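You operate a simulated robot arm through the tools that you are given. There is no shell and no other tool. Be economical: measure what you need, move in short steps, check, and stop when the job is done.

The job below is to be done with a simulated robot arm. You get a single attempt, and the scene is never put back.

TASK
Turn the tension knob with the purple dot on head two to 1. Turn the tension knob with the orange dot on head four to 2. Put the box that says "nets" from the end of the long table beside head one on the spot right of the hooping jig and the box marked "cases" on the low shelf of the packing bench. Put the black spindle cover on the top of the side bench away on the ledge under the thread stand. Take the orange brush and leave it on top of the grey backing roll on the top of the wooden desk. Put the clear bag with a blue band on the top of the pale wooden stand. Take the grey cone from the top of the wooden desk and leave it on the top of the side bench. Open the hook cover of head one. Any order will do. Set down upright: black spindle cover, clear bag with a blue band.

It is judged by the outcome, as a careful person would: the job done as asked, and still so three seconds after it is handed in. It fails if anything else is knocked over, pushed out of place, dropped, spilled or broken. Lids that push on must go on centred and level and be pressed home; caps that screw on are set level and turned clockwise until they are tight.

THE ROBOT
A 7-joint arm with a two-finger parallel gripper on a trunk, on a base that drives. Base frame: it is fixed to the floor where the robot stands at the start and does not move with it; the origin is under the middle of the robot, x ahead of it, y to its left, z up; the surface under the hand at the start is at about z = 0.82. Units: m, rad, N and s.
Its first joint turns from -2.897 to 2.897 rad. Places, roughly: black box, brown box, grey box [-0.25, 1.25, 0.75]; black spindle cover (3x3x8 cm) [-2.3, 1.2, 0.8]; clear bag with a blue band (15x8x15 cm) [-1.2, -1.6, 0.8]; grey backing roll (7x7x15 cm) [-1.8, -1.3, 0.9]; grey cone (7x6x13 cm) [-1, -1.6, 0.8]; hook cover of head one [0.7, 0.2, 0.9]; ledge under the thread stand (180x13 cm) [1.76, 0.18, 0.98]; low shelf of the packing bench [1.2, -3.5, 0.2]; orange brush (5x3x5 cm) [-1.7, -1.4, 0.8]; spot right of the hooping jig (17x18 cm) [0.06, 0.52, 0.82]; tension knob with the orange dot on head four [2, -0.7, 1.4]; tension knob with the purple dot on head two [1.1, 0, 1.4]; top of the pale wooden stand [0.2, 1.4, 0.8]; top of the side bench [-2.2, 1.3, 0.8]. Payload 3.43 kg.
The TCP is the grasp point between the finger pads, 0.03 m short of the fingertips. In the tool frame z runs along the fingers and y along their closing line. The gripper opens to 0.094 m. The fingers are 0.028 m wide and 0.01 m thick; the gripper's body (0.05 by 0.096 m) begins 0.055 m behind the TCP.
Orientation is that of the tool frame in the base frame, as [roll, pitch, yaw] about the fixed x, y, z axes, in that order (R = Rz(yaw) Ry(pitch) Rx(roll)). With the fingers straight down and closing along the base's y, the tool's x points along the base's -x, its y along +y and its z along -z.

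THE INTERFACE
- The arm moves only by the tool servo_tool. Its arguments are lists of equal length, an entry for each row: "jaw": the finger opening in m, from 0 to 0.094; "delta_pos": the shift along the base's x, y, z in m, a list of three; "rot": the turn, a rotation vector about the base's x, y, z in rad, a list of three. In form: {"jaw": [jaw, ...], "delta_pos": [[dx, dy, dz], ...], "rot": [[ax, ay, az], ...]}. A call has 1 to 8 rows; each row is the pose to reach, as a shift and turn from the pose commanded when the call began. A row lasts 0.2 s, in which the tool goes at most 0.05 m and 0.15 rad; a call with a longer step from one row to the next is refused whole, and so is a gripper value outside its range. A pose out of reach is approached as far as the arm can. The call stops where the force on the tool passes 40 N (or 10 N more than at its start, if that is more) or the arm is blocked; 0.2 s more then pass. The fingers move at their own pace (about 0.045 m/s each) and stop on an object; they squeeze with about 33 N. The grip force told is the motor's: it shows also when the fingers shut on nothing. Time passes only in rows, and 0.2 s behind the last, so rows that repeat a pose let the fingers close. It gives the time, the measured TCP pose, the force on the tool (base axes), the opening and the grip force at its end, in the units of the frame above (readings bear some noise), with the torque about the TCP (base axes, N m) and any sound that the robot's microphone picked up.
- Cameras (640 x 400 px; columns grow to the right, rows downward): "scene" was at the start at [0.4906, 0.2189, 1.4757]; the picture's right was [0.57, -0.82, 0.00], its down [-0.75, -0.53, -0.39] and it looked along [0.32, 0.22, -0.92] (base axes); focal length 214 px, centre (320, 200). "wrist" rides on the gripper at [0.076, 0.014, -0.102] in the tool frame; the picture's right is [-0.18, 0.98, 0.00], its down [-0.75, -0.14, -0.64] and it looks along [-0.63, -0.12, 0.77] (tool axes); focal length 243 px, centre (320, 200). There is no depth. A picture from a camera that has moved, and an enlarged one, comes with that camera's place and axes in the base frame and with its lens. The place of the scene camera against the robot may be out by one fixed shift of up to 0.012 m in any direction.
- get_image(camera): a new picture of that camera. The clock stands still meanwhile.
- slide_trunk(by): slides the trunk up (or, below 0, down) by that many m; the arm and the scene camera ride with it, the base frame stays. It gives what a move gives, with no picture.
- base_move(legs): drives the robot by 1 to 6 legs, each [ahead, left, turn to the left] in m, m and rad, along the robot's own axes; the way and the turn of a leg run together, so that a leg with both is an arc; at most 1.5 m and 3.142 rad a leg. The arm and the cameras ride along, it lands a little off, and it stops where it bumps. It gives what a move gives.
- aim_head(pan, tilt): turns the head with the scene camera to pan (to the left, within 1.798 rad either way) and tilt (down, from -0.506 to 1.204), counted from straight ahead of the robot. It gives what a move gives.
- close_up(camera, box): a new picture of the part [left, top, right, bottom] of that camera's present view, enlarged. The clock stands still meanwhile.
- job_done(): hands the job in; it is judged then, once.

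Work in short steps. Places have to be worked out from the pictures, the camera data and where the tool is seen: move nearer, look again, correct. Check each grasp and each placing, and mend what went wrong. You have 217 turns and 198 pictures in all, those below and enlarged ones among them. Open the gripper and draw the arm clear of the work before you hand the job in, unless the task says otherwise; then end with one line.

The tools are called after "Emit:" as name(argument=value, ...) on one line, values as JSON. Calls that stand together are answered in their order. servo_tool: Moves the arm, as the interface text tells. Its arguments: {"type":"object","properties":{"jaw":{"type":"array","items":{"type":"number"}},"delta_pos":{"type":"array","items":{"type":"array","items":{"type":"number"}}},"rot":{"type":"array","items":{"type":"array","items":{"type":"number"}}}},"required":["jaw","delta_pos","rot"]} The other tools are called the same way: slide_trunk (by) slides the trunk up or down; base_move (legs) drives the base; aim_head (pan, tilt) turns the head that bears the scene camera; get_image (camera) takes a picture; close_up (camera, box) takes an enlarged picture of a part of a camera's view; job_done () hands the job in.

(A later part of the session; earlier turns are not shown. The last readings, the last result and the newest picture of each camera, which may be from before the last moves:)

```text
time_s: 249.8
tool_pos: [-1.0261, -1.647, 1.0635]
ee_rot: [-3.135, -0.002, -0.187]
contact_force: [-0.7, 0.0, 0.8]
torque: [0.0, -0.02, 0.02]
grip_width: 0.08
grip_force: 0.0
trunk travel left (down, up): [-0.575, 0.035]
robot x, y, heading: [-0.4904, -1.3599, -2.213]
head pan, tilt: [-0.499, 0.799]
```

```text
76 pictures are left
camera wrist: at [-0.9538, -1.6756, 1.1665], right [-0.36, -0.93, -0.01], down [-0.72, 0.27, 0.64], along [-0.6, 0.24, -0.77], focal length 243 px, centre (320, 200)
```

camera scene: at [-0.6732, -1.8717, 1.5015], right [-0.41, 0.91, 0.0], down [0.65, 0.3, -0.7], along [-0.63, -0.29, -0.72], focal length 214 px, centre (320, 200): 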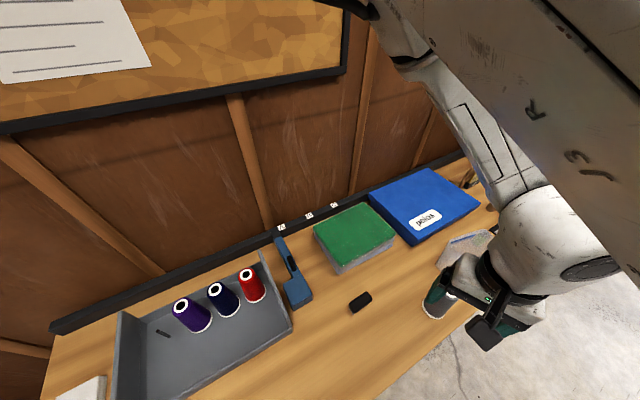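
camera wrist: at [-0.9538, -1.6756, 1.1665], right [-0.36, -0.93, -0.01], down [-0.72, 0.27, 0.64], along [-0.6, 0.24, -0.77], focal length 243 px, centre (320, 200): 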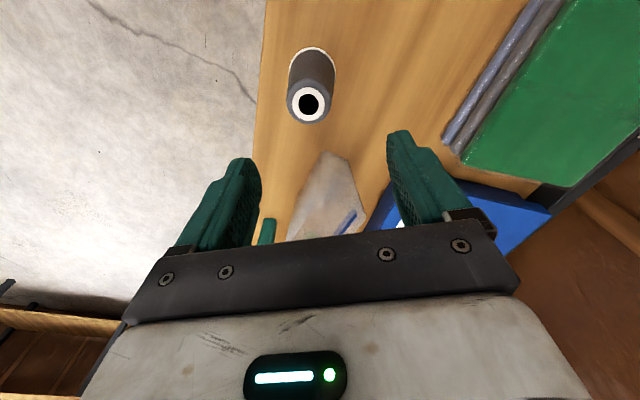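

Cone top at (-1.026,-1.632). Descend around it and grip near the top.

Emit:
servo_tool(jaw=[0.085, 0.085, 0.085, 0.085, 0.085], delta_pos=[[0, 0.015, -0.04], [0, 0.015, -0.08], [0, 0.015, -0.12], [0, 0.015, -0.16], [0, 0.015, -0.183]], rot=[[0, 0, 0], [0, 0, 0], [0, 0, 0], [0, 0, 0], [0, 0, 0]])

Emit:
servo_tool(jaw=[0.05, 0.02, 0.0, 0.0, 0.0], delta_pos=[[0, 0, 0], [0, 0, 0], [0, 0, 0], [0, 0, 0], [0, 0, 0]], rot=[[0, 0, 0], [0, 0, 0], [0, 0, 0], [0, 0, 0], [0, 0, 0]])

Emit:
get_image(camera="wrist")

```text
time_s: 251.0
tool_pos: [-1.0289, -1.6297, 0.8802]
ee_rot: [-3.134, -0.002, -0.189]
contact_force: [-0.6, -0.4, -0.3]
torque: [0.03, 0.01, 0.02]
grip_width: 0.0851
grip_force: 0.0
trunk travel left (down, up): [-0.575, 0.035]
robot x, y, heading: [-0.4911, -1.3595, -2.218]
head pan, tilt: [-0.499, 0.799]
```

```text
time_s: 252.2
tool_pos: [-1.0281, -1.6309, 0.8805]
ee_rot: [-3.135, -0.004, -0.188]
contact_force: [0.8, 1.0, 0.8]
torque: [-0.01, 0.01, 0.03]
grip_width: 0.0565
grip_force: 33.3
trunk travel left (down, up): [-0.575, 0.035]
robot x, y, heading: [-0.4901, -1.3576, -2.214]
head pan, tilt: [-0.499, 0.799]
```

```text
75 pictures are left
camera wrist: at [-0.9558, -1.66, 0.9831], right [-0.36, -0.93, -0.01], down [-0.72, 0.27, 0.64], along [-0.6, 0.24, -0.77], focal length 243 px, centre (320, 200)
```

wrist: 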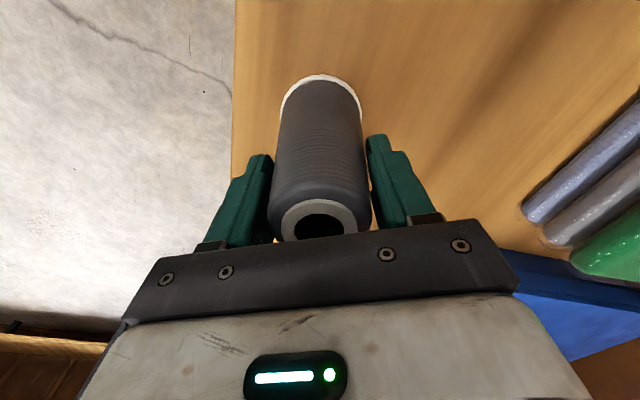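

Gripped at 56 mm. Lift the cone and drive toward the side bench.

Emit:
servo_tool(jaw=[0.0, 0.0, 0.0, 0.0, 0.0, 0.0], delta_pos=[[0, 0, 0.04], [0, 0, 0.08], [0, 0, 0.12], [0, 0, 0.16], [0, 0, 0.2], [0, 0, 0.22]], rot=[[0, 0, 0], [0, 0, 0], [0, 0, 0], [0, 0, 0], [0, 0, 0], [0, 0, 0]])

Emit:
get_image(camera="wrist")

Emit:
base_move(legs=[[-1.1, 0, 0], [0, -1.0, 0], [0, -0.8, 0], [0, 0, -1.554]])

Emit:
aim_head(pan=0.0, tilt=0.6)

Emit:
get_image(camera="scene")

```text
time_s: 253.6
tool_pos: [-1.0278, -1.6297, 1.1023]
ee_rot: [-3.133, -0.002, -0.187]
contact_force: [-0.3, -0.7, -0.9]
torque: [0.01, 0.0, -0.01]
grip_width: 0.0565
grip_force: 33.2
trunk travel left (down, up): [-0.575, 0.035]
robot x, y, heading: [-0.4918, -1.3564, -2.215]
head pan, tilt: [-0.499, 0.799]
```

```text
74 pictures are left
camera wrist: at [-0.9554, -1.6588, 1.2053], right [-0.36, -0.93, -0.01], down [-0.72, 0.27, 0.64], along [-0.6, 0.24, -0.77], focal length 243 px, centre (320, 200)
```

wrist: 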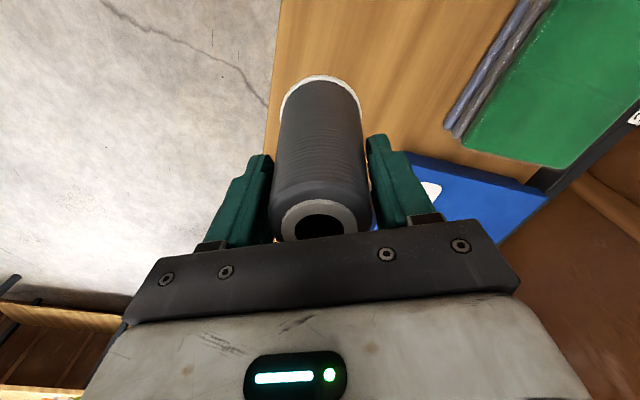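

```text
time_s: 271.7
tool_pos: [-1.5233, 1.1554, 1.1011]
ee_rot: [-3.134, -0.002, -1.742]
contact_force: [0.8, 0.2, -1.2]
torque: [-0.01, 0.0, 0.0]
grip_width: 0.0562
grip_force: 32.8
trunk travel left (down, up): [-0.575, 0.035]
robot x, y, heading: [-1.2423, 0.6175, 2.513]
head pan, tilt: [-0.499, 0.799]
```

```text
time_s: 272.6
tool_pos: [-1.5242, 1.1559, 1.1017]
ee_rot: [-3.135, -0.002, -1.744]
contact_force: [0.2, -0.7, -0.4]
torque: [-0.03, 0.04, 0.01]
grip_width: 0.0563
grip_force: 32.6
trunk travel left (down, up): [-0.575, 0.035]
robot x, y, heading: [-1.2468, 0.6232, 2.51]
head pan, tilt: [0.0, 0.6]
```

```text
73 pictures are left
camera scene: at [-1.7877, 0.7673, 1.5183], right [0.59, 0.81, 0.0], down [0.46, -0.33, -0.82], along [-0.67, 0.49, -0.57], focal length 214 px, centre (320, 200)
```

scene: 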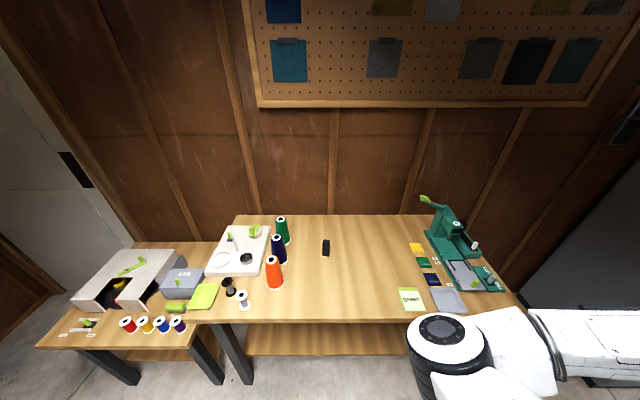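

The side bench is ahead; the black spindle cover is near (-2.28,1.16), with free room beside it. Drive forward 0.35 and zoom.

Emit:
base_move(legs=[[0.35, 0, 0]])

Emit:
aim_head(pan=0.0, tilt=0.9)

Emit:
get_image(camera="scene")

Emit:
get_image(camera="wrist")

```text
time_s: 274.9
tool_pos: [-1.8144, 1.3651, 1.1024]
ee_rot: [-3.134, -0.002, -1.742]
contact_force: [-0.3, -0.5, -1.7]
torque: [0.0, -0.01, 0.0]
grip_width: 0.0562
grip_force: 32.9
trunk travel left (down, up): [-0.575, 0.035]
robot x, y, heading: [-1.5337, 0.8343, 2.513]
head pan, tilt: [0.0, 0.6]
```

```text
time_s: 275.7
tool_pos: [-1.8146, 1.3656, 1.1022]
ee_rot: [-3.133, -0.002, -1.741]
contact_force: [0.5, -0.1, -1.8]
torque: [0.01, -0.02, -0.02]
grip_width: 0.0565
grip_force: 33.2
trunk travel left (down, up): [-0.575, 0.035]
robot x, y, heading: [-1.5348, 0.8302, 2.513]
head pan, tilt: [0.0, 0.901]
```

```text
72 pictures are left
camera scene: at [-2.0667, 0.9689, 1.4936], right [0.59, 0.81, 0.0], down [0.63, -0.46, -0.62], along [-0.5, 0.37, -0.78], focal length 214 px, centre (320, 200)
```

scene: 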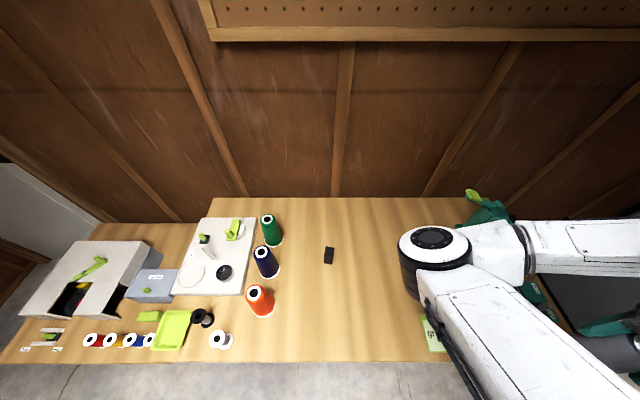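

```text
71 pictures are left
camera wrist: at [-1.8413, 1.2924, 1.2049], right [-0.94, 0.35, -0.01], down [0.26, 0.72, 0.64], along [0.23, 0.6, -0.77], focal length 243 px, centre (320, 200)
```

wrist: 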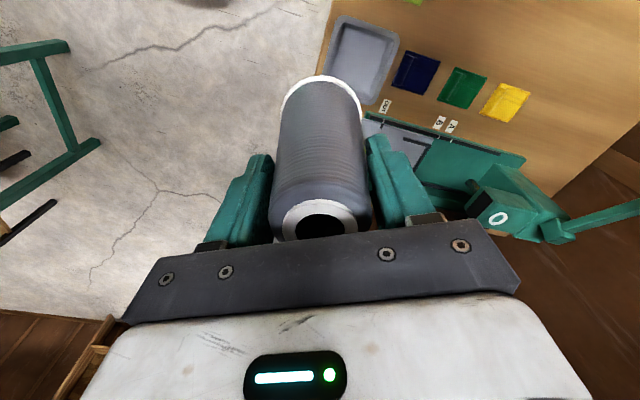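

Target for the cone: about (-2.12,1.26). Move there and lower part way.

Emit:
servo_tool(jaw=[0.0, 0.0, 0.0, 0.0, 0.0, 0.0, 0.0, 0.0], delta_pos=[[-0.04, -0.014, 0], [-0.08, -0.028, 0], [-0.12, -0.042, 0], [-0.16, -0.056, 0], [-0.2, -0.07, 0], [-0.24, -0.084, 0], [-0.28, -0.098, 0], [-0.305, -0.106, -0.02]], rot=[[0, 0, 0], [0, 0, 0], [0, 0, 0], [0, 0, 0], [0, 0, 0], [0, 0, 0], [0, 0, 0], [0, 0, 0]])

Emit:
get_image(camera="wrist")

Emit:
get_image(camera="scene")

```text
time_s: 277.5
tool_pos: [-2.1188, 1.2597, 1.0836]
ee_rot: [-3.135, -0.002, -1.743]
contact_force: [-0.3, 0.4, -1.9]
torque: [0.03, 0.03, 0.02]
grip_width: 0.056
grip_force: 33.1
trunk travel left (down, up): [-0.575, 0.035]
robot x, y, heading: [-1.5333, 0.8372, 2.511]
head pan, tilt: [0.0, 0.901]
```

```text
70 pictures are left
camera wrist: at [-2.1456, 1.1876, 1.1872], right [-0.94, 0.35, -0.01], down [0.26, 0.72, 0.64], along [0.23, 0.6, -0.77], focal length 243 px, centre (320, 200)
```

wrist: 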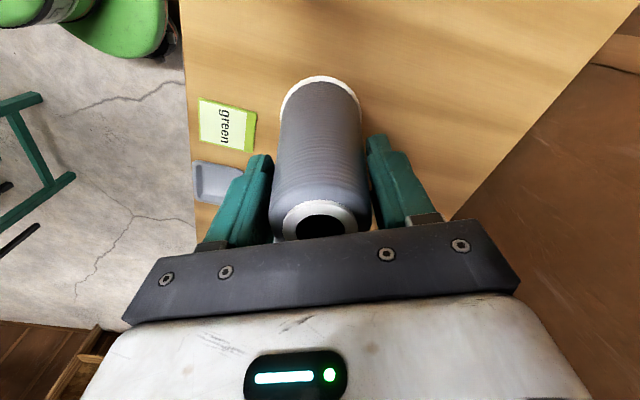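

```text
69 pictures are left
camera scene: at [-2.0667, 0.9688, 1.4936], right [0.59, 0.81, 0.0], down [0.63, -0.46, -0.62], along [-0.5, 0.37, -0.78], focal length 214 px, centre (320, 200)
```

scene: 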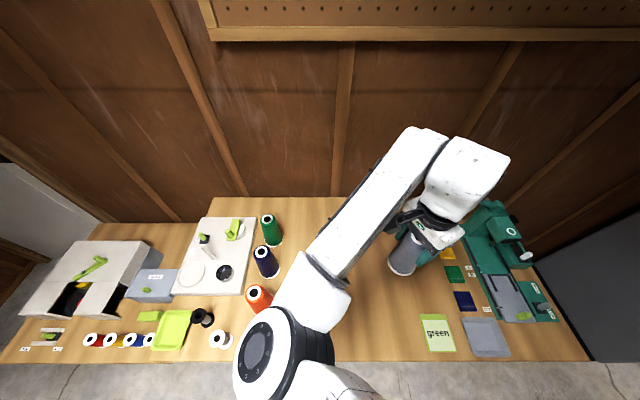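

Empty bench below. Lower step by step.

Emit:
servo_tool(jaw=[0.0, 0.0, 0.0, 0.0, 0.0, 0.0, 0.0], delta_pos=[[0, 0, -0.04], [0, 0, -0.08], [0, 0, -0.12], [0, 0, -0.15], [0, 0, -0.17], [0, 0, -0.18], [0, 0, -0.186]], rot=[[0, 0, 0], [0, 0, 0], [0, 0, 0], [0, 0, 0], [0, 0, 0], [0, 0, 0], [0, 0, 0]])

Emit:
close_up(camera="scene", box=[360, 200, 456, 260])

```text
time_s: 279.2
tool_pos: [-2.1191, 1.2598, 0.8992]
ee_rot: [-3.136, 0.003, -1.742]
contact_force: [6.5, -4.3, 22.5]
torque: [-0.5, -0.11, 0.06]
grip_width: 0.0564
grip_force: 33.0
trunk travel left (down, up): [-0.575, 0.035]
robot x, y, heading: [-1.5331, 0.8345, 2.512]
head pan, tilt: [0.0, 0.901]
stopped in row 7: the force on the tool passed its limit at 44 N (the readings are from after the stop); the commanded pose is now the measured one
```

```text
6.67 times, centred on (408, 230) of scene
camera zoom: at [-2.0656, 0.9678, 1.4942], right [0.59, 0.81, 0.0], down [0.63, -0.46, -0.62], along [-0.5, 0.37, -0.78], focal length 1430 px, centre (-267, 0)
```

zoom: 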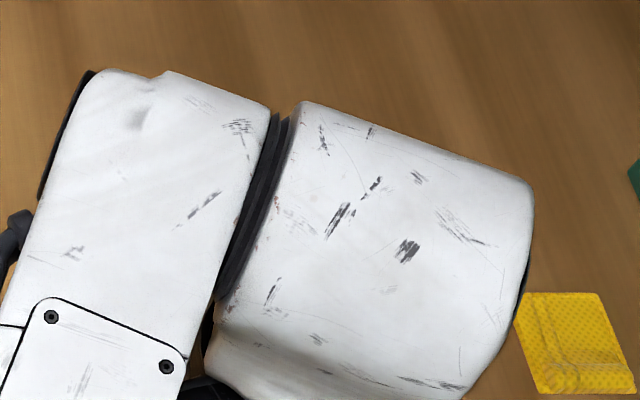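

Bench contact (z≈0.80). Release and rise.

Emit:
servo_tool(jaw=[0.0, 0.07, 0.085, 0.085, 0.085, 0.085, 0.085, 0.085], delta_pos=[[0, 0, 0.0015], [0, 0, 0.0015], [0, 0, 0.0015], [0, 0, 0.03], [0, 0, 0.07], [0, 0, 0.11], [0, 0, 0.15], [0, 0, 0.19]], rot=[[0, 0, 0], [0, 0, 0], [0, 0, 0], [0, 0, 0], [0, 0, 0], [0, 0, 0], [0, 0, 0], [0, 0, 0]])

Emit:
get_image(camera="wrist")

Emit:
close_up(camera="scene", box=[260, 210, 420, 310])

```text
time_s: 281.1
tool_pos: [-2.1181, 1.2598, 1.0889]
ee_rot: [-3.137, -0.001, -1.741]
contact_force: [0.4, 0.2, 0.4]
torque: [0.0, 0.0, 0.0]
grip_width: 0.0851
grip_force: 0.0
trunk travel left (down, up): [-0.575, 0.035]
robot x, y, heading: [-1.5363, 0.834, 2.516]
head pan, tilt: [0.0, 0.901]
```

```text
67 pictures are left
camera wrist: at [-2.1448, 1.1863, 1.1921], right [-0.94, 0.35, -0.01], down [0.26, 0.72, 0.64], along [0.23, 0.6, -0.76], focal length 243 px, centre (320, 200)
```

wrist: 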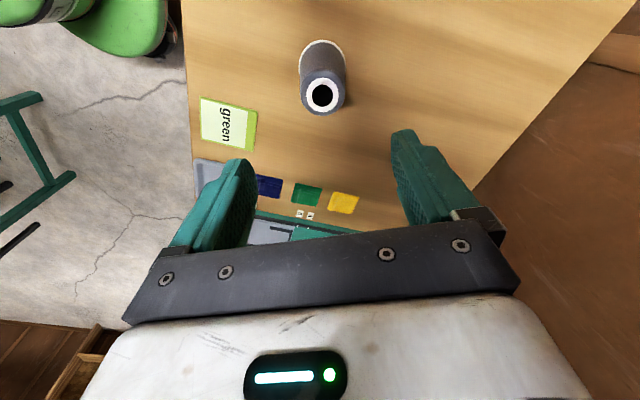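

```text
4.00 times, centred on (340, 260) of scene
camera zoom: at [-2.0666, 0.9687, 1.4935], right [0.59, 0.81, 0.0], down [0.63, -0.46, -0.62], along [-0.5, 0.37, -0.78], focal length 858 px, centre (240, -40)
```

zoom: 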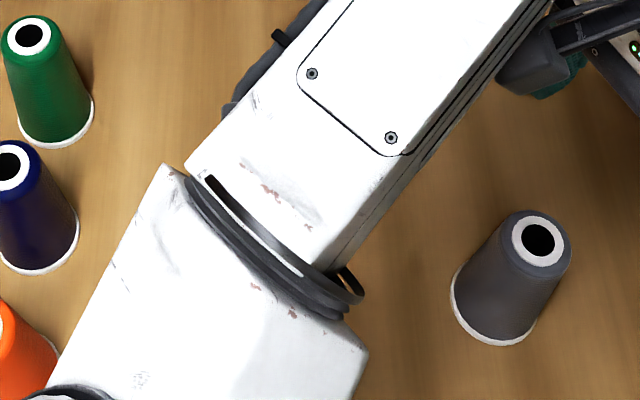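

Cone stands on the bench. Shift the base left (toward −n) 0.28 so the spindle cover is clear of the mast.

Emit:
base_move(legs=[[0, 0.28, 0]])

Emit:
get_image(camera="wrist")

Emit:
aim_head(pan=-0.5, tilt=0.9)

Emit:
get_image(camera="scene")

```text
time_s: 283.0
tool_pos: [-2.2817, 1.0337, 1.0888]
ee_rot: [-3.136, 0.004, -1.741]
contact_force: [-0.7, 0.0, 0.4]
torque: [-0.01, 0.0, -0.01]
grip_width: 0.0849
grip_force: 0.2
trunk travel left (down, up): [-0.575, 0.035]
robot x, y, heading: [-1.694, 0.6092, 2.518]
head pan, tilt: [0.0, 0.901]
```

```text
65 pictures are left
camera wrist: at [-2.3088, 0.9604, 1.1917], right [-0.94, 0.35, -0.01], down [0.26, 0.72, 0.65], along [0.23, 0.6, -0.76], focal length 243 px, centre (320, 200)
```

wrist: 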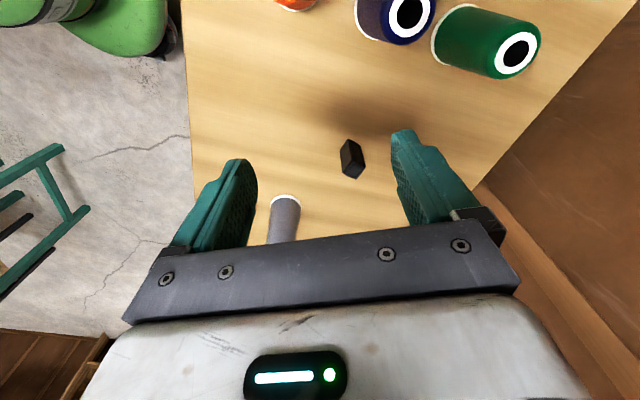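

```text
time_s: 283.9
tool_pos: [-2.2822, 1.0341, 1.0895]
ee_rot: [-3.137, 0.004, -1.74]
contact_force: [-0.6, -1.9, -0.6]
torque: [-0.01, 0.03, -0.01]
grip_width: 0.0851
grip_force: 0.1
trunk travel left (down, up): [-0.575, 0.035]
robot x, y, heading: [-1.6968, 0.6101, 2.515]
head pan, tilt: [-0.499, 0.901]
```

```text
64 pictures are left
camera scene: at [-2.2015, 0.7666, 1.4936], right [0.9, 0.43, 0.0], down [0.34, -0.71, -0.62], along [-0.27, 0.56, -0.78], focal length 214 px, centre (320, 200)
```

scene: 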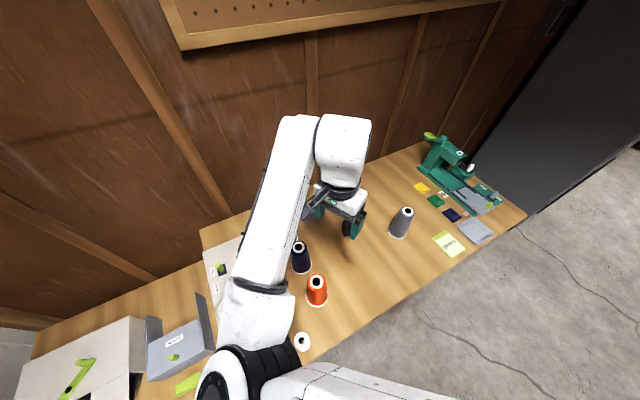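

Emit:
close_up(camera="wrist", box=[304, 130, 400, 190])

```text
6.67 times, centred on (352, 160) of wrist
camera zoom: at [-2.3089, 0.9603, 1.1917], right [-0.94, 0.35, -0.01], down [0.26, 0.72, 0.65], along [0.23, 0.6, -0.76], focal length 1618 px, centre (107, 467)
```

zoom: 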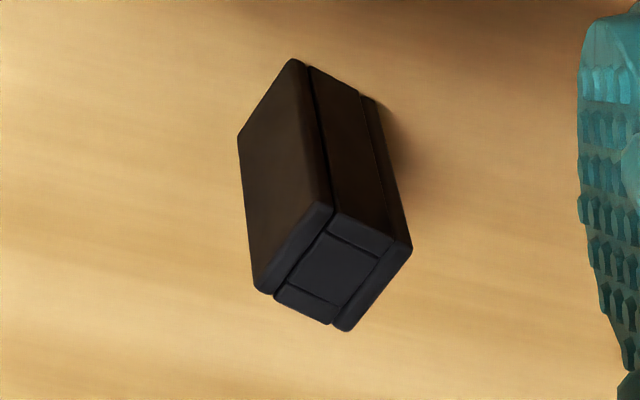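

The cover stands upright, its faces at ~36°/126°. I'll grip it with the tool tilted 45° (so it fits under the thread stand later): first yaw +0.8, then tilt.

Emit:
servo_tool(jaw=[0.06, 0.06, 0.06, 0.06, 0.06, 0.06], delta_pos=[[0.012, 0.004, 0], [0.024, 0.008, 0], [0.036, 0.013, -0.01], [0.048, 0.017, -0.02], [0.058, 0.022, -0.03], [0.067, 0.026, -0.04]], rot=[[0, 0, 0.133], [0, 0, 0.266], [0, 0, 0.4], [0, 0, 0.533], [0, 0, 0.666], [0, 0, 0.799]])

Emit:
servo_tool(jaw=[0.06, 0.06, 0.06, 0.06, 0.06, 0.06], delta_pos=[[-0.003, 0.007, -0.02], [-0.006, 0.014, -0.04], [-0.01, 0.02, -0.06], [-0.013, 0.027, -0.08], [-0.016, 0.034, -0.1], [-0.019, 0.04, -0.114]], rot=[[0.106, 0.077, 0], [0.212, 0.154, 0], [0.318, 0.231, 0], [0.424, 0.308, 0], [0.53, 0.385, 0], [0.635, 0.4615, 0]])

Emit:
get_image(camera="wrist")

```text
time_s: 285.3
tool_pos: [-2.2135, 1.0608, 1.0479]
ee_rot: [-3.138, 0.004, -0.94]
contact_force: [0.6, 0.4, 0.6]
torque: [-0.02, -0.02, -0.03]
grip_width: 0.0598
grip_force: 0.1
trunk travel left (down, up): [-0.575, 0.035]
robot x, y, heading: [-1.6971, 0.6096, 2.517]
head pan, tilt: [-0.499, 0.901]
```

```text
time_s: 286.7
tool_pos: [-2.2342, 1.0981, 0.9349]
ee_rot: [-3.134, 0.79, -0.942]
contact_force: [0.2, 0.4, 0.8]
torque: [0.02, 0.0, 0.0]
grip_width: 0.0602
grip_force: 0.0
trunk travel left (down, up): [-0.575, 0.035]
robot x, y, heading: [-1.6984, 0.6074, 2.516]
head pan, tilt: [-0.499, 0.901]
```

```text
62 pictures are left
camera wrist: at [-2.1704, 0.987, 0.9542], right [-0.87, -0.47, 0.13], down [0.07, 0.14, 0.99], along [-0.48, 0.87, -0.09], focal length 243 px, centre (320, 200)
```

wrist: 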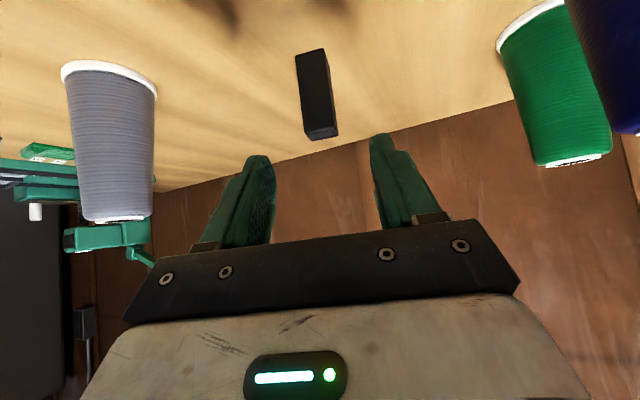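

Aligned. Advance 12 cm along the tool axis and grip.

Emit:
servo_tool(jaw=[0.06, 0.06, 0.06, 0.03, 0.0, 0.0], delta_pos=[[-0.0166, 0.0229, -0.0283], [-0.0333, 0.0457, -0.0566], [-0.049, 0.0675, -0.083], [-0.049, 0.0675, -0.083], [-0.049, 0.0675, -0.083], [-0.049, 0.0675, -0.083]], rot=[[0, 0, 0], [0, 0, 0], [0, 0, 0], [0, 0, 0], [0, 0, 0], [0, 0, 0]])

Emit:
get_image(camera="wrist")

```text
time_s: 288.1
tool_pos: [-2.2848, 1.1666, 0.8541]
ee_rot: [-3.135, 0.788, -0.942]
contact_force: [-0.8, -0.5, -0.4]
torque: [-0.01, -0.01, 0.03]
grip_width: 0.0314
grip_force: 32.7
trunk travel left (down, up): [-0.575, 0.035]
robot x, y, heading: [-1.6983, 0.6052, 2.517]
head pan, tilt: [-0.499, 0.901]
```

```text
61 pictures are left
camera wrist: at [-2.2219, 1.0554, 0.872], right [-0.87, -0.47, 0.13], down [0.07, 0.14, 0.99], along [-0.48, 0.87, -0.09], focal length 243 px, centre (320, 200)
```

wrist: 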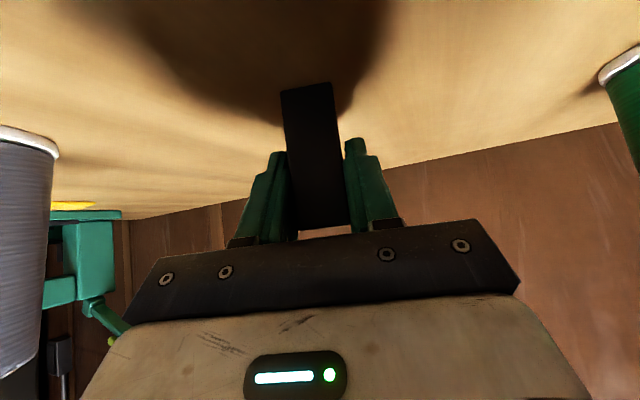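

Gripped. Lift and draw back.

Emit:
servo_tool(jaw=[0.0, 0.0, 0.0, 0.0, 0.0, 0.0, 0.0, 0.0], delta_pos=[[0, 0, 0.04], [0, 0, 0.08], [0, 0, 0.12], [0, 0, 0.16], [0.01, -0.01, 0.2], [0.03, -0.035, 0.23], [0.055, -0.065, 0.25], [0.08, -0.095, 0.26]], rot=[[0, 0, 0], [0, 0, 0], [0, 0, 0], [0, 0, 0], [0, 0, 0], [0, 0, 0], [0, 0, 0], [0, 0, 0]])

Emit:
base_move(legs=[[-0.05, 0, 0], [0, 0, -1.573]])

Emit:
aim_head(pan=0.0, tilt=0.5)

Emit:
get_image(camera="scene")

```text
time_s: 289.9
tool_pos: [-2.2049, 1.0715, 1.1092]
ee_rot: [-3.135, 0.787, -0.941]
contact_force: [1.0, 0.2, -1.0]
torque: [-0.03, 0.02, 0.0]
grip_width: 0.0308
grip_force: 33.0
trunk travel left (down, up): [-0.575, 0.035]
robot x, y, heading: [-1.6965, 0.6091, 2.518]
head pan, tilt: [-0.499, 0.901]
```

```text
time_s: 294.7
tool_pos: [-1.1785, 1.0757, 1.1095]
ee_rot: [-3.135, 0.786, -2.533]
contact_force: [0.5, 0.8, -0.2]
torque: [0.01, 0.03, -0.02]
grip_width: 0.0311
grip_force: 32.5
trunk travel left (down, up): [-0.575, 0.035]
robot x, y, heading: [-1.658, 0.5781, 0.923]
head pan, tilt: [-0.499, 0.901]
```

```text
time_s: 295.6
tool_pos: [-1.1795, 1.0755, 1.1093]
ee_rot: [-3.133, 0.787, -2.532]
contact_force: [0.6, -0.3, 0.1]
torque: [-0.04, -0.02, 0.01]
grip_width: 0.0312
grip_force: 32.9
trunk travel left (down, up): [-0.575, 0.035]
robot x, y, heading: [-1.6553, 0.5753, 0.92]
head pan, tilt: [0.0, 0.499]
```

```text
60 pictures are left
camera scene: at [-1.489, 1.1104, 1.5274], right [0.8, -0.6, 0.0], down [-0.29, -0.38, -0.88], along [0.53, 0.7, -0.48], focal length 214 px, centre (320, 200)
```

scene: 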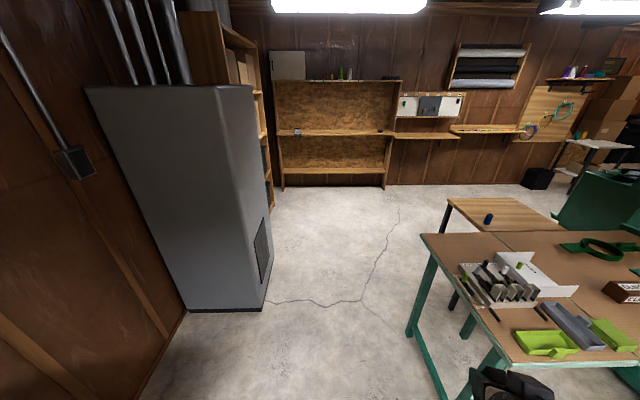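

The way ahead is clear between heater and table. Drive forward behind the machine, then along to the right.

Emit:
base_move(legs=[[0, 0.07, 0.025], [1.25, 0, 0], [1.27, 0, 0], [0, -1.2, 0], [0, -1.15, 0]])

Emit:
aim_head(pan=-1.5, tilt=0.4)

Emit:
get_image(camera="scene")

```text
time_s: 319.6
tool_pos: [2.1443, 1.774, 1.1097]
ee_rot: [-3.134, 0.787, -2.498]
contact_force: [0.1, -0.4, -0.9]
torque: [-0.02, -0.03, -0.03]
grip_width: 0.0312
grip_force: 33.0
trunk travel left (down, up): [-0.575, 0.035]
robot x, y, heading: [1.6844, 1.2563, 0.955]
head pan, tilt: [0.0, 0.499]
```

```text
time_s: 321.2
tool_pos: [2.1448, 1.7741, 1.1104]
ee_rot: [-3.134, 0.788, -2.5]
contact_force: [0.0, 0.0, 0.4]
torque: [0.02, -0.02, -0.03]
grip_width: 0.0311
grip_force: 33.1
trunk travel left (down, up): [-0.575, 0.035]
robot x, y, heading: [1.6871, 1.259, 0.958]
head pan, tilt: [-1.499, 0.4]
```

```text
59 pictures are left
camera scene: at [1.8605, 1.6753, 1.5366], right [-0.52, -0.86, 0.0], down [-0.33, 0.2, -0.92], along [0.79, -0.47, -0.39], focal length 214 px, centre (320, 200)
```

scene: 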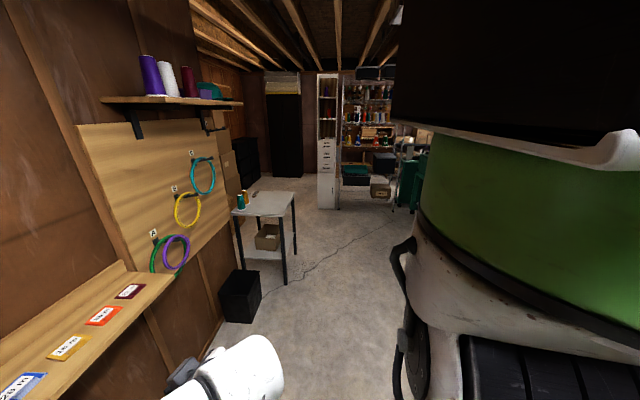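

Behind the machine now. Turn round to face the machine's back and look.

Emit:
base_move(legs=[[0, 0, 3.125]])

Emit:
aim_head(pan=0.0, tilt=0.6)

Emit:
get_image(camera="scene")

Emit:
get_image(camera="wrist")

```text
time_s: 329.0
tool_pos: [1.2363, 0.7351, 1.1084]
ee_rot: [-3.135, 0.788, 0.664]
contact_force: [0.2, -1.0, -0.2]
torque: [-0.02, 0.01, 0.0]
grip_width: 0.0312
grip_force: 32.8
trunk travel left (down, up): [-0.575, 0.035]
robot x, y, heading: [1.6846, 1.259, -2.166]
head pan, tilt: [-1.499, 0.4]
```

```text
time_s: 330.6
tool_pos: [1.2357, 0.7355, 1.1093]
ee_rot: [-3.134, 0.787, 0.664]
contact_force: [0.2, -0.1, -0.7]
torque: [-0.02, 0.02, -0.02]
grip_width: 0.0311
grip_force: 32.4
trunk travel left (down, up): [-0.575, 0.035]
robot x, y, heading: [1.6844, 1.2568, -2.168]
head pan, tilt: [0.0, 0.6]
```

```text
58 pictures are left
camera scene: at [1.5511, 0.7002, 1.5184], right [-0.83, 0.56, 0.0], down [0.32, 0.47, -0.83], along [-0.46, -0.68, -0.56], focal length 214 px, centre (320, 200)
```

scene: 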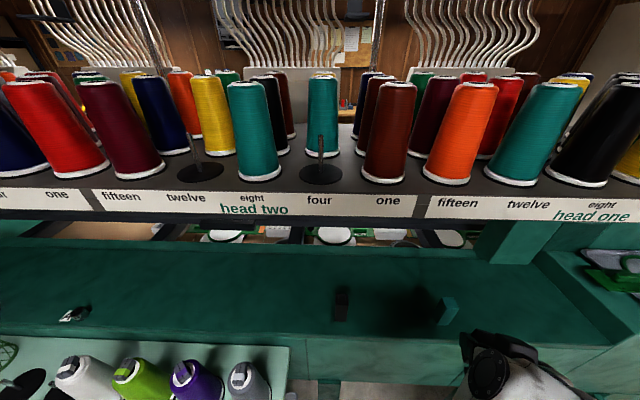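

```text
57 pictures are left
camera wrist: at [1.3465, 0.8005, 1.1283], right [0.5, -0.86, 0.13], down [-0.14, 0.06, 0.99], along [-0.85, -0.51, -0.09], focal length 243 px, centre (320, 200)
```

wrist: 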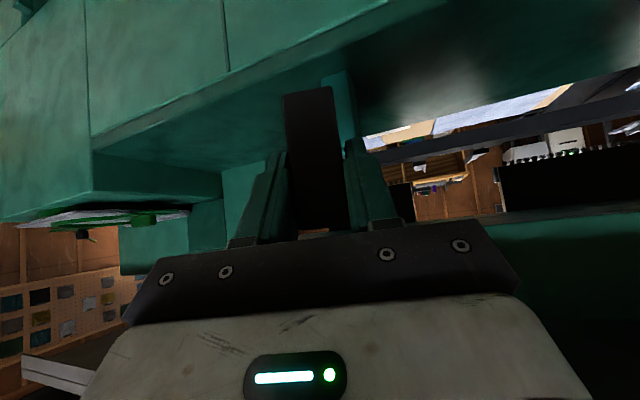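

Zoom on the ledge below the thread stand.

Emit:
close_up(camera="scene", box=[200, 210, 520, 400])

```text
2.00 times, centred on (360, 305) of scene
camera zoom: at [1.5511, 0.7002, 1.5184], right [-0.83, 0.56, 0.0], down [0.32, 0.47, -0.83], along [-0.46, -0.68, -0.56], focal length 429 px, centre (240, -10)
```

zoom: 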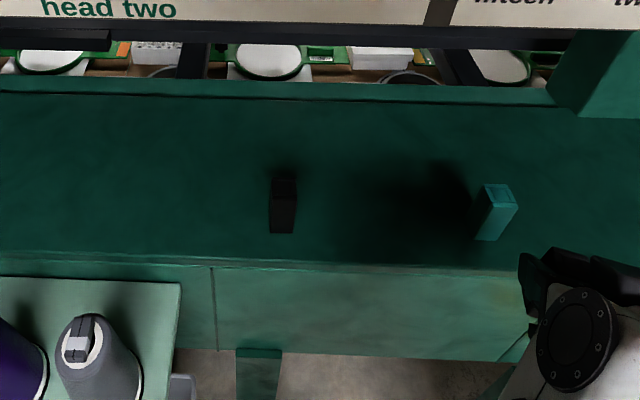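

The ledge (z≈0.98) is the green beam; free spot between the black and teal pieces at about (1.242,0.561). Move above it.

Emit:
servo_tool(jaw=[0.0, 0.0, 0.0, 0.0, 0.0], delta_pos=[[0.001, -0.035, 0.01], [0.002, -0.07, 0.02], [0.004, -0.11, 0.02], [0.005, -0.15, 0.01], [0.006, -0.1745, 0]], rot=[[0, 0, 0], [0, 0, 0], [0, 0, 0], [0, 0, 0], [0, 0, 0]])

Emit:
get_image(camera="scene")

Emit:
get_image(camera="wrist")

```text
time_s: 331.8
tool_pos: [1.2409, 0.5614, 1.1094]
ee_rot: [-3.133, 0.788, 0.665]
contact_force: [0.1, 0.5, -0.8]
torque: [0.0, -0.01, -0.01]
grip_width: 0.031
grip_force: 33.2
trunk travel left (down, up): [-0.575, 0.035]
robot x, y, heading: [1.6839, 1.2603, -2.161]
head pan, tilt: [0.0, 0.6]
```

```text
55 pictures are left
camera scene: at [1.5511, 0.7001, 1.5184], right [-0.83, 0.56, 0.0], down [0.32, 0.47, -0.82], along [-0.46, -0.68, -0.57], focal length 214 px, centre (320, 200)
```

scene: 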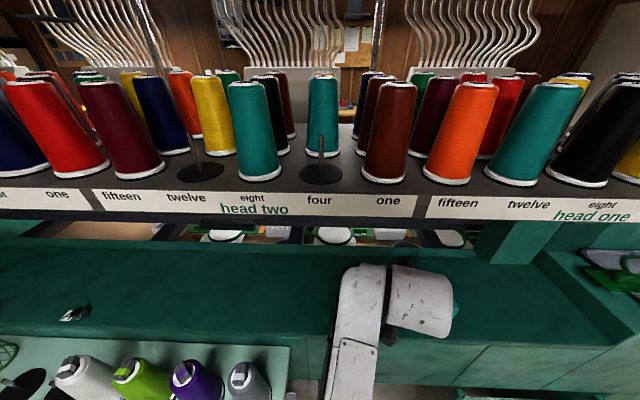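

```text
54 pictures are left
camera wrist: at [1.3506, 0.6263, 1.1279], right [0.5, -0.86, 0.13], down [-0.14, 0.06, 0.99], along [-0.85, -0.51, -0.09], focal length 243 px, centre (320, 200)
```

wrist: 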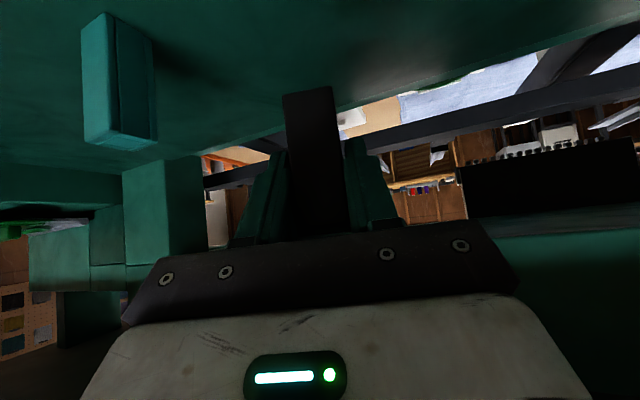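

Position is on the ledge. Lower until contact.

Emit:
servo_tool(jaw=[0.0, 0.0, 0.0, 0.0, 0.0], delta_pos=[[0, 0, -0.03], [0, 0, -0.055], [0, 0, -0.066], [0, 0, -0.071], [0, 0, -0.075]], rot=[[0, 0, 0], [0, 0, 0], [0, 0, 0], [0, 0, 0], [0, 0, 0]])

Emit:
get_image(camera="wrist")

```text
time_s: 333.0
tool_pos: [1.2432, 0.561, 1.0384]
ee_rot: [-3.139, 0.794, 0.662]
contact_force: [-2.2, 1.7, 24.0]
torque: [-0.08, 0.07, -0.05]
grip_width: 0.0313
grip_force: 33.0
trunk travel left (down, up): [-0.575, 0.035]
robot x, y, heading: [1.6846, 1.2581, -2.163]
head pan, tilt: [0.0, 0.6]
```

```text
53 pictures are left
camera wrist: at [1.3518, 0.626, 1.0554], right [0.5, -0.86, 0.13], down [-0.14, 0.07, 0.99], along [-0.86, -0.51, -0.09], focal length 243 px, centre (320, 200)
```

wrist: 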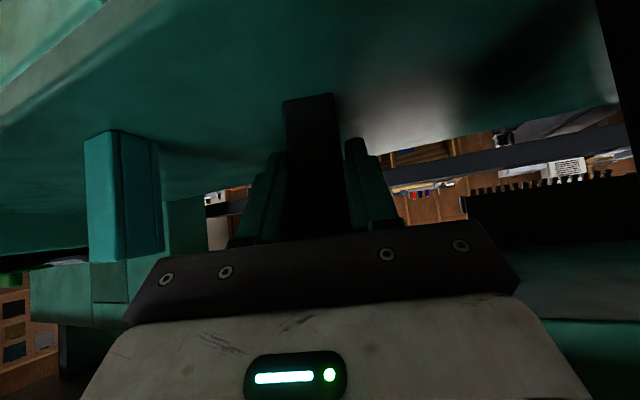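

Contact. Release and back off along the tool axis.

Emit:
servo_tool(jaw=[0.0, 0.045, 0.06, 0.06, 0.06, 0.06, 0.06], delta_pos=[[0, 0, 0.0025], [0, 0, 0.0025], [0, 0, 0.0025], [0.017, 0.013, 0.023], [0.034, 0.026, 0.045], [0.056, 0.044, 0.073], [0.084, 0.066, 0.108]], rot=[[0, 0, 0], [0, 0, 0], [0, 0, 0], [0, 0, 0], [0, 0, 0], [0, 0, 0], [0, 0, 0]])

Emit:
get_image(camera="wrist")

```text
time_s: 334.6
tool_pos: [1.3295, 0.6265, 1.1445]
ee_rot: [-3.135, 0.785, 0.663]
contact_force: [-0.7, 0.5, -0.4]
torque: [-0.02, -0.01, -0.02]
grip_width: 0.0601
grip_force: 0.0
trunk travel left (down, up): [-0.575, 0.035]
robot x, y, heading: [1.6875, 1.256, -2.166]
head pan, tilt: [0.0, 0.6]
```

```text
52 pictures are left
camera wrist: at [1.4393, 0.6917, 1.163], right [0.5, -0.86, 0.13], down [-0.14, 0.06, 0.99], along [-0.85, -0.51, -0.09], focal length 243 px, centre (320, 200)
```

wrist: 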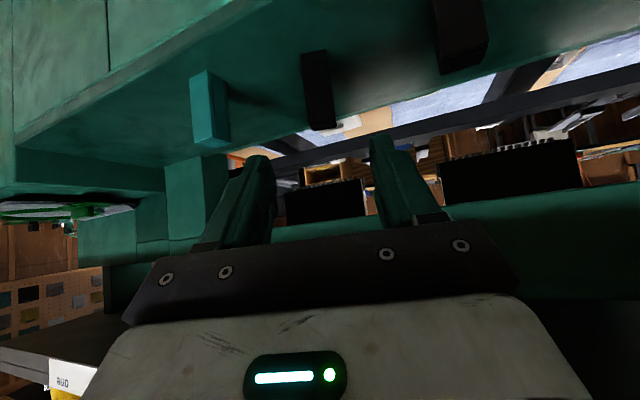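

The cover stands upright on the ledge. Bring the tool to vertical, retracted, and drive back round to the desk for the bag.

Emit:
servo_tool(jaw=[0.09, 0.09, 0.09, 0.09, 0.09, 0.09], delta_pos=[[0.01, 0.02, 0.01], [0.02, 0.04, 0.02], [0.03, 0.06, 0.03], [0.04, 0.08, 0.03], [0.05, 0.1, 0.03], [0.06, 0.11, 0.03]], rot=[[0.08, -0.103, 0], [0.161, -0.206, 0], [0.242, -0.309, 0], [0.322, -0.412, 0], [0.403, -0.515, 0], [0.4836, -0.6186, 0]])

Emit:
base_move(legs=[[0.0, 0, -0.035], [0, -1.2, 0], [0, -1.2, 0], [1.2, 0, 0], [1.25, 0, 0]])

```text
time_s: 336.0
tool_pos: [1.3878, 0.7371, 1.1723]
ee_rot: [-3.135, 0.001, 0.667]
contact_force: [0.4, -0.6, -0.3]
torque: [0.0, 0.01, -0.01]
grip_width: 0.09
grip_force: 0.0
trunk travel left (down, up): [-0.575, 0.035]
robot x, y, heading: [1.6845, 1.2585, -2.164]
head pan, tilt: [0.0, 0.6]
```

```text
time_s: 359.9
tool_pos: [-2.0813, 0.2712, 1.1729]
ee_rot: [-3.135, 0.004, 0.606]
contact_force: [-0.7, -0.1, -0.2]
torque: [0.03, 0.02, 0.01]
grip_width: 0.0901
grip_force: 0.0
trunk travel left (down, up): [-0.575, 0.035]
robot x, y, heading: [-1.754, 0.7749, -2.22]
head pan, tilt: [0.0, 0.6]
```

Emit:
base_move(legs=[[0.2, 1.035, 0.02], [0.7, 1.035, 0]])

Emit:
aim_head(pan=-0.4, tilt=0.9)

Emit:
get_image(camera="scene")

Emit:
get_image(camera="wrist")

```text
time_s: 371.2
tool_pos: [-0.9042, -1.6848, 1.1724]
ee_rot: [-3.135, 0.004, 0.633]
contact_force: [0.2, 0.0, -0.5]
torque: [-0.01, 0.01, 0.02]
grip_width: 0.09
grip_force: 0.0
trunk travel left (down, up): [-0.575, 0.035]
robot x, y, heading: [-0.5905, -1.1752, -2.197]
head pan, tilt: [0.0, 0.6]
```

```text
time_s: 372.1
tool_pos: [-0.9038, -1.6852, 1.1723]
ee_rot: [-3.134, 0.002, 0.633]
contact_force: [-0.1, -0.4, -1.3]
torque: [0.01, -0.03, -0.02]
grip_width: 0.0901
grip_force: 0.2
trunk travel left (down, up): [-0.575, 0.035]
robot x, y, heading: [-0.5914, -1.1776, -2.193]
head pan, tilt: [-0.4, 0.901]
```

```text
51 pictures are left
camera scene: at [-0.7527, -1.6949, 1.4936], right [-0.52, 0.85, 0.0], down [0.67, 0.41, -0.62], along [-0.53, -0.32, -0.78], focal length 214 px, centre (320, 200)
```

scene: 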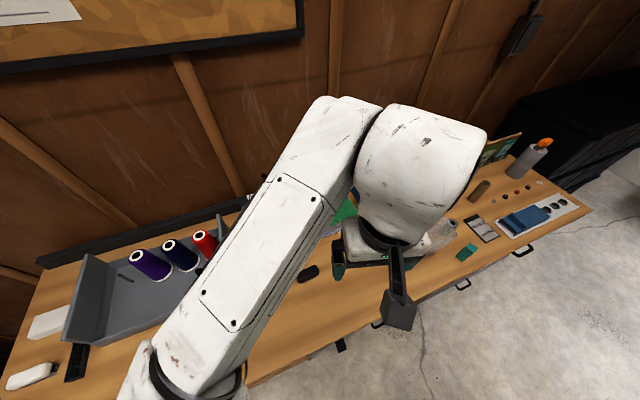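

```text
50 pictures are left
camera wrist: at [-0.8324, -1.6528, 1.2756], right [0.43, -0.9, -0.01], down [-0.69, -0.34, 0.65], along [-0.58, -0.28, -0.76], focal length 243 px, centre (320, 200)
```

wrist: 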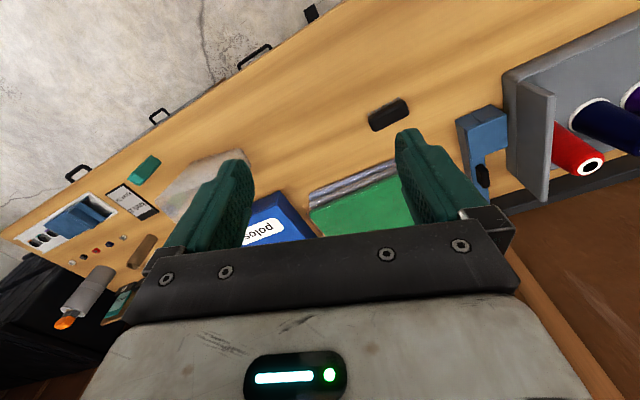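

Turn the tool to close along n and move over the bag.

Emit:
servo_tool(jaw=[0.094, 0.094, 0.094, 0.094, 0.094, 0.094, 0.094, 0.094], delta_pos=[[-0.035, 0.01, 0], [-0.07, 0.02, 0], [-0.105, 0.03, 0], [-0.14, 0.04, 0], [-0.175, 0.05, 0], [-0.21, 0.06, 0], [-0.245, 0.07, 0], [-0.28, 0.08, 0]], rot=[[0, 0, -0.145], [0, 0, -0.29], [0, 0, -0.435], [0, 0, -0.58], [0, 0, -0.725], [0, 0, -0.87], [0, 0, -1.015], [0, 0, -1.16]])

Emit:
get_image(camera="wrist")

```text
time_s: 373.9
tool_pos: [-1.181, -1.6074, 1.1726]
ee_rot: [-3.134, 0.002, -0.527]
contact_force: [0.0, 0.3, -0.1]
torque: [0.01, -0.01, -0.02]
grip_width: 0.0942
grip_force: 0.1
trunk travel left (down, up): [-0.575, 0.035]
robot x, y, heading: [-0.5894, -1.1744, -2.194]
head pan, tilt: [-0.4, 0.901]
```

```text
49 pictures are left
camera wrist: at [-1.1217, -1.6596, 1.276], right [-0.65, -0.76, -0.01], down [-0.58, 0.5, 0.65], along [-0.48, 0.43, -0.76], focal length 243 px, centre (320, 200)
```

wrist: 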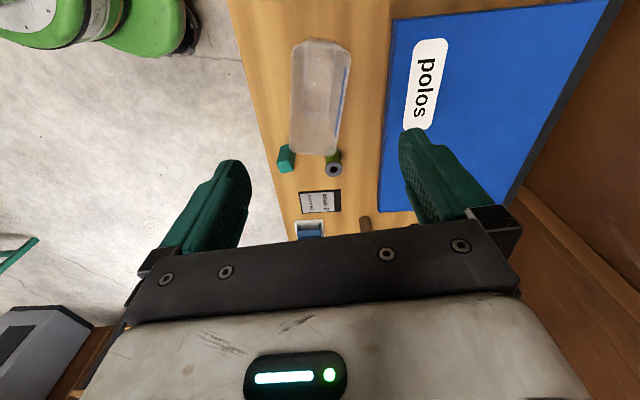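

Emit:
close_up(camera="wrist", box=[240, 20, 400, 170])

```text
2.67 times, centred on (320, 95) of wrist
camera zoom: at [-1.1217, -1.6596, 1.276], right [-0.65, -0.76, -0.01], down [-0.58, 0.5, 0.65], along [-0.48, 0.43, -0.76], focal length 647 px, centre (320, 480)
```

zoom: 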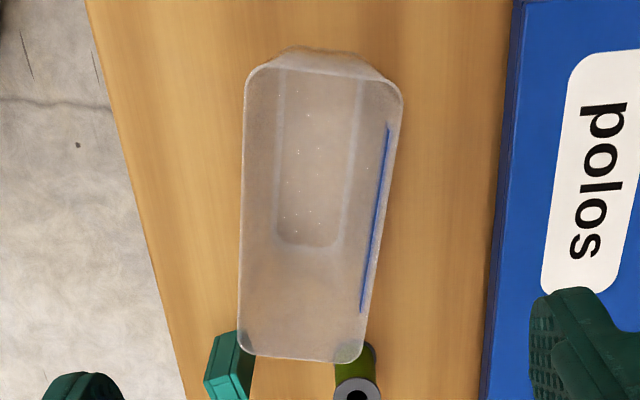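

Bag long axis at heading −0.81, centre (-1.208,-1.575). Align and come lower.

Emit:
servo_tool(jaw=[0.094, 0.094, 0.094, 0.094], delta_pos=[[-0.013, 0.016, -0.03], [-0.027, 0.033, -0.07], [-0.027, 0.033, -0.11], [-0.027, 0.033, -0.15]], rot=[[0, 0, -0.14], [0, 0, -0.285], [0, 0, -0.285], [0, 0, -0.285]])

Emit:
get_image(camera="wrist")

```text
time_s: 374.9
tool_pos: [-1.2076, -1.5731, 1.0244]
ee_rot: [-3.137, 0.005, -0.81]
contact_force: [-0.6, 0.5, 1.3]
torque: [-0.04, 0.01, 0.01]
grip_width: 0.0939
grip_force: 0.1
trunk travel left (down, up): [-0.575, 0.035]
robot x, y, heading: [-0.5872, -1.1726, -2.193]
head pan, tilt: [-0.4, 0.901]
```

```text
47 pictures are left
camera wrist: at [-1.1656, -1.6394, 1.1265], right [-0.84, -0.54, -0.01], down [-0.42, 0.64, 0.64], along [-0.35, 0.54, -0.76], focal length 243 px, centre (320, 200)
```

wrist: 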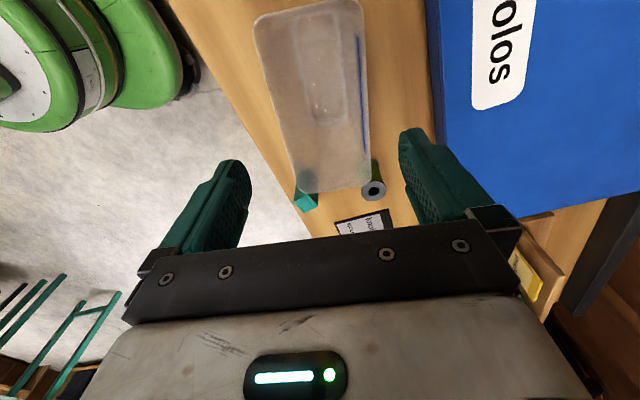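

Aligned. Descend and grip the bag's upper part.

Emit:
servo_tool(jaw=[0.094, 0.094, 0.094, 0.094], delta_pos=[[-0.0038, -0.0024, -0.04], [-0.0038, -0.0024, -0.08], [-0.0038, -0.0024, -0.115], [-0.0038, -0.0024, -0.135]], rot=[[0, 0, -0.02], [0, 0, -0.02], [0, 0, -0.02], [0, 0, -0.02]])

Emit:
get_image(camera="wrist")

```text
time_s: 375.9
tool_pos: [-1.2147, -1.5746, 0.887]
ee_rot: [-3.135, 0.001, -0.831]
contact_force: [0.2, 0.0, -0.4]
torque: [-0.02, -0.01, -0.01]
grip_width: 0.094
grip_force: 0.0
trunk travel left (down, up): [-0.575, 0.035]
robot x, y, heading: [-0.5946, -1.1697, -2.195]
head pan, tilt: [-0.4, 0.901]
```

```text
46 pictures are left
camera wrist: at [-1.1726, -1.6414, 0.9901], right [-0.85, -0.53, -0.01], down [-0.41, 0.65, 0.64], along [-0.34, 0.55, -0.76], focal length 243 px, centre (320, 200)
```

wrist: 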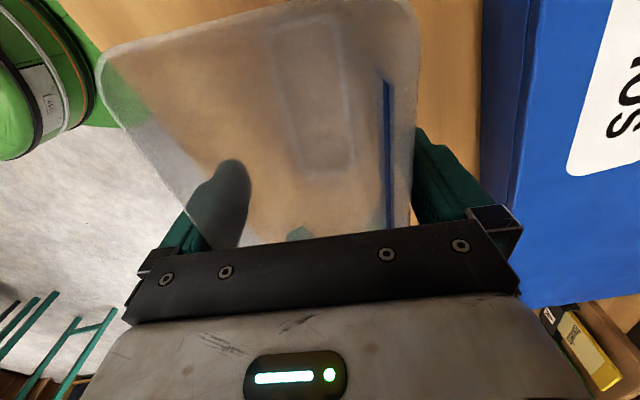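

No contact on the way down; the fingers straddle the bag. Close.

Emit:
servo_tool(jaw=[0.07, 0.06, 0.05, 0.05, 0.05], delta_pos=[[0, 0, 0], [0, 0, 0], [0, 0, 0], [0, 0, 0], [0, 0, 0]], rot=[[0, 0, 0], [0, 0, 0], [0, 0, 0], [0, 0, 0], [0, 0, 0]])

Emit:
get_image(camera="wrist")

```text
time_s: 377.1
tool_pos: [-1.2138, -1.5739, 0.8873]
ee_rot: [-3.133, 0.004, -0.83]
contact_force: [0.2, 0.0, -0.3]
torque: [-0.01, 0.0, 0.01]
grip_width: 0.0776
grip_force: 33.4
trunk travel left (down, up): [-0.575, 0.035]
robot x, y, heading: [-0.5905, -1.173, -2.189]
head pan, tilt: [-0.4, 0.901]
```

```text
45 pictures are left
camera wrist: at [-1.1726, -1.6412, 0.9904], right [-0.85, -0.53, -0.01], down [-0.41, 0.65, 0.65], along [-0.34, 0.55, -0.76], focal length 243 px, centre (320, 200)
```

wrist: 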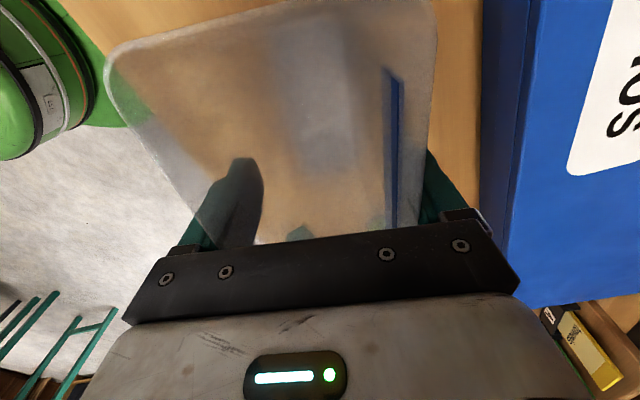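

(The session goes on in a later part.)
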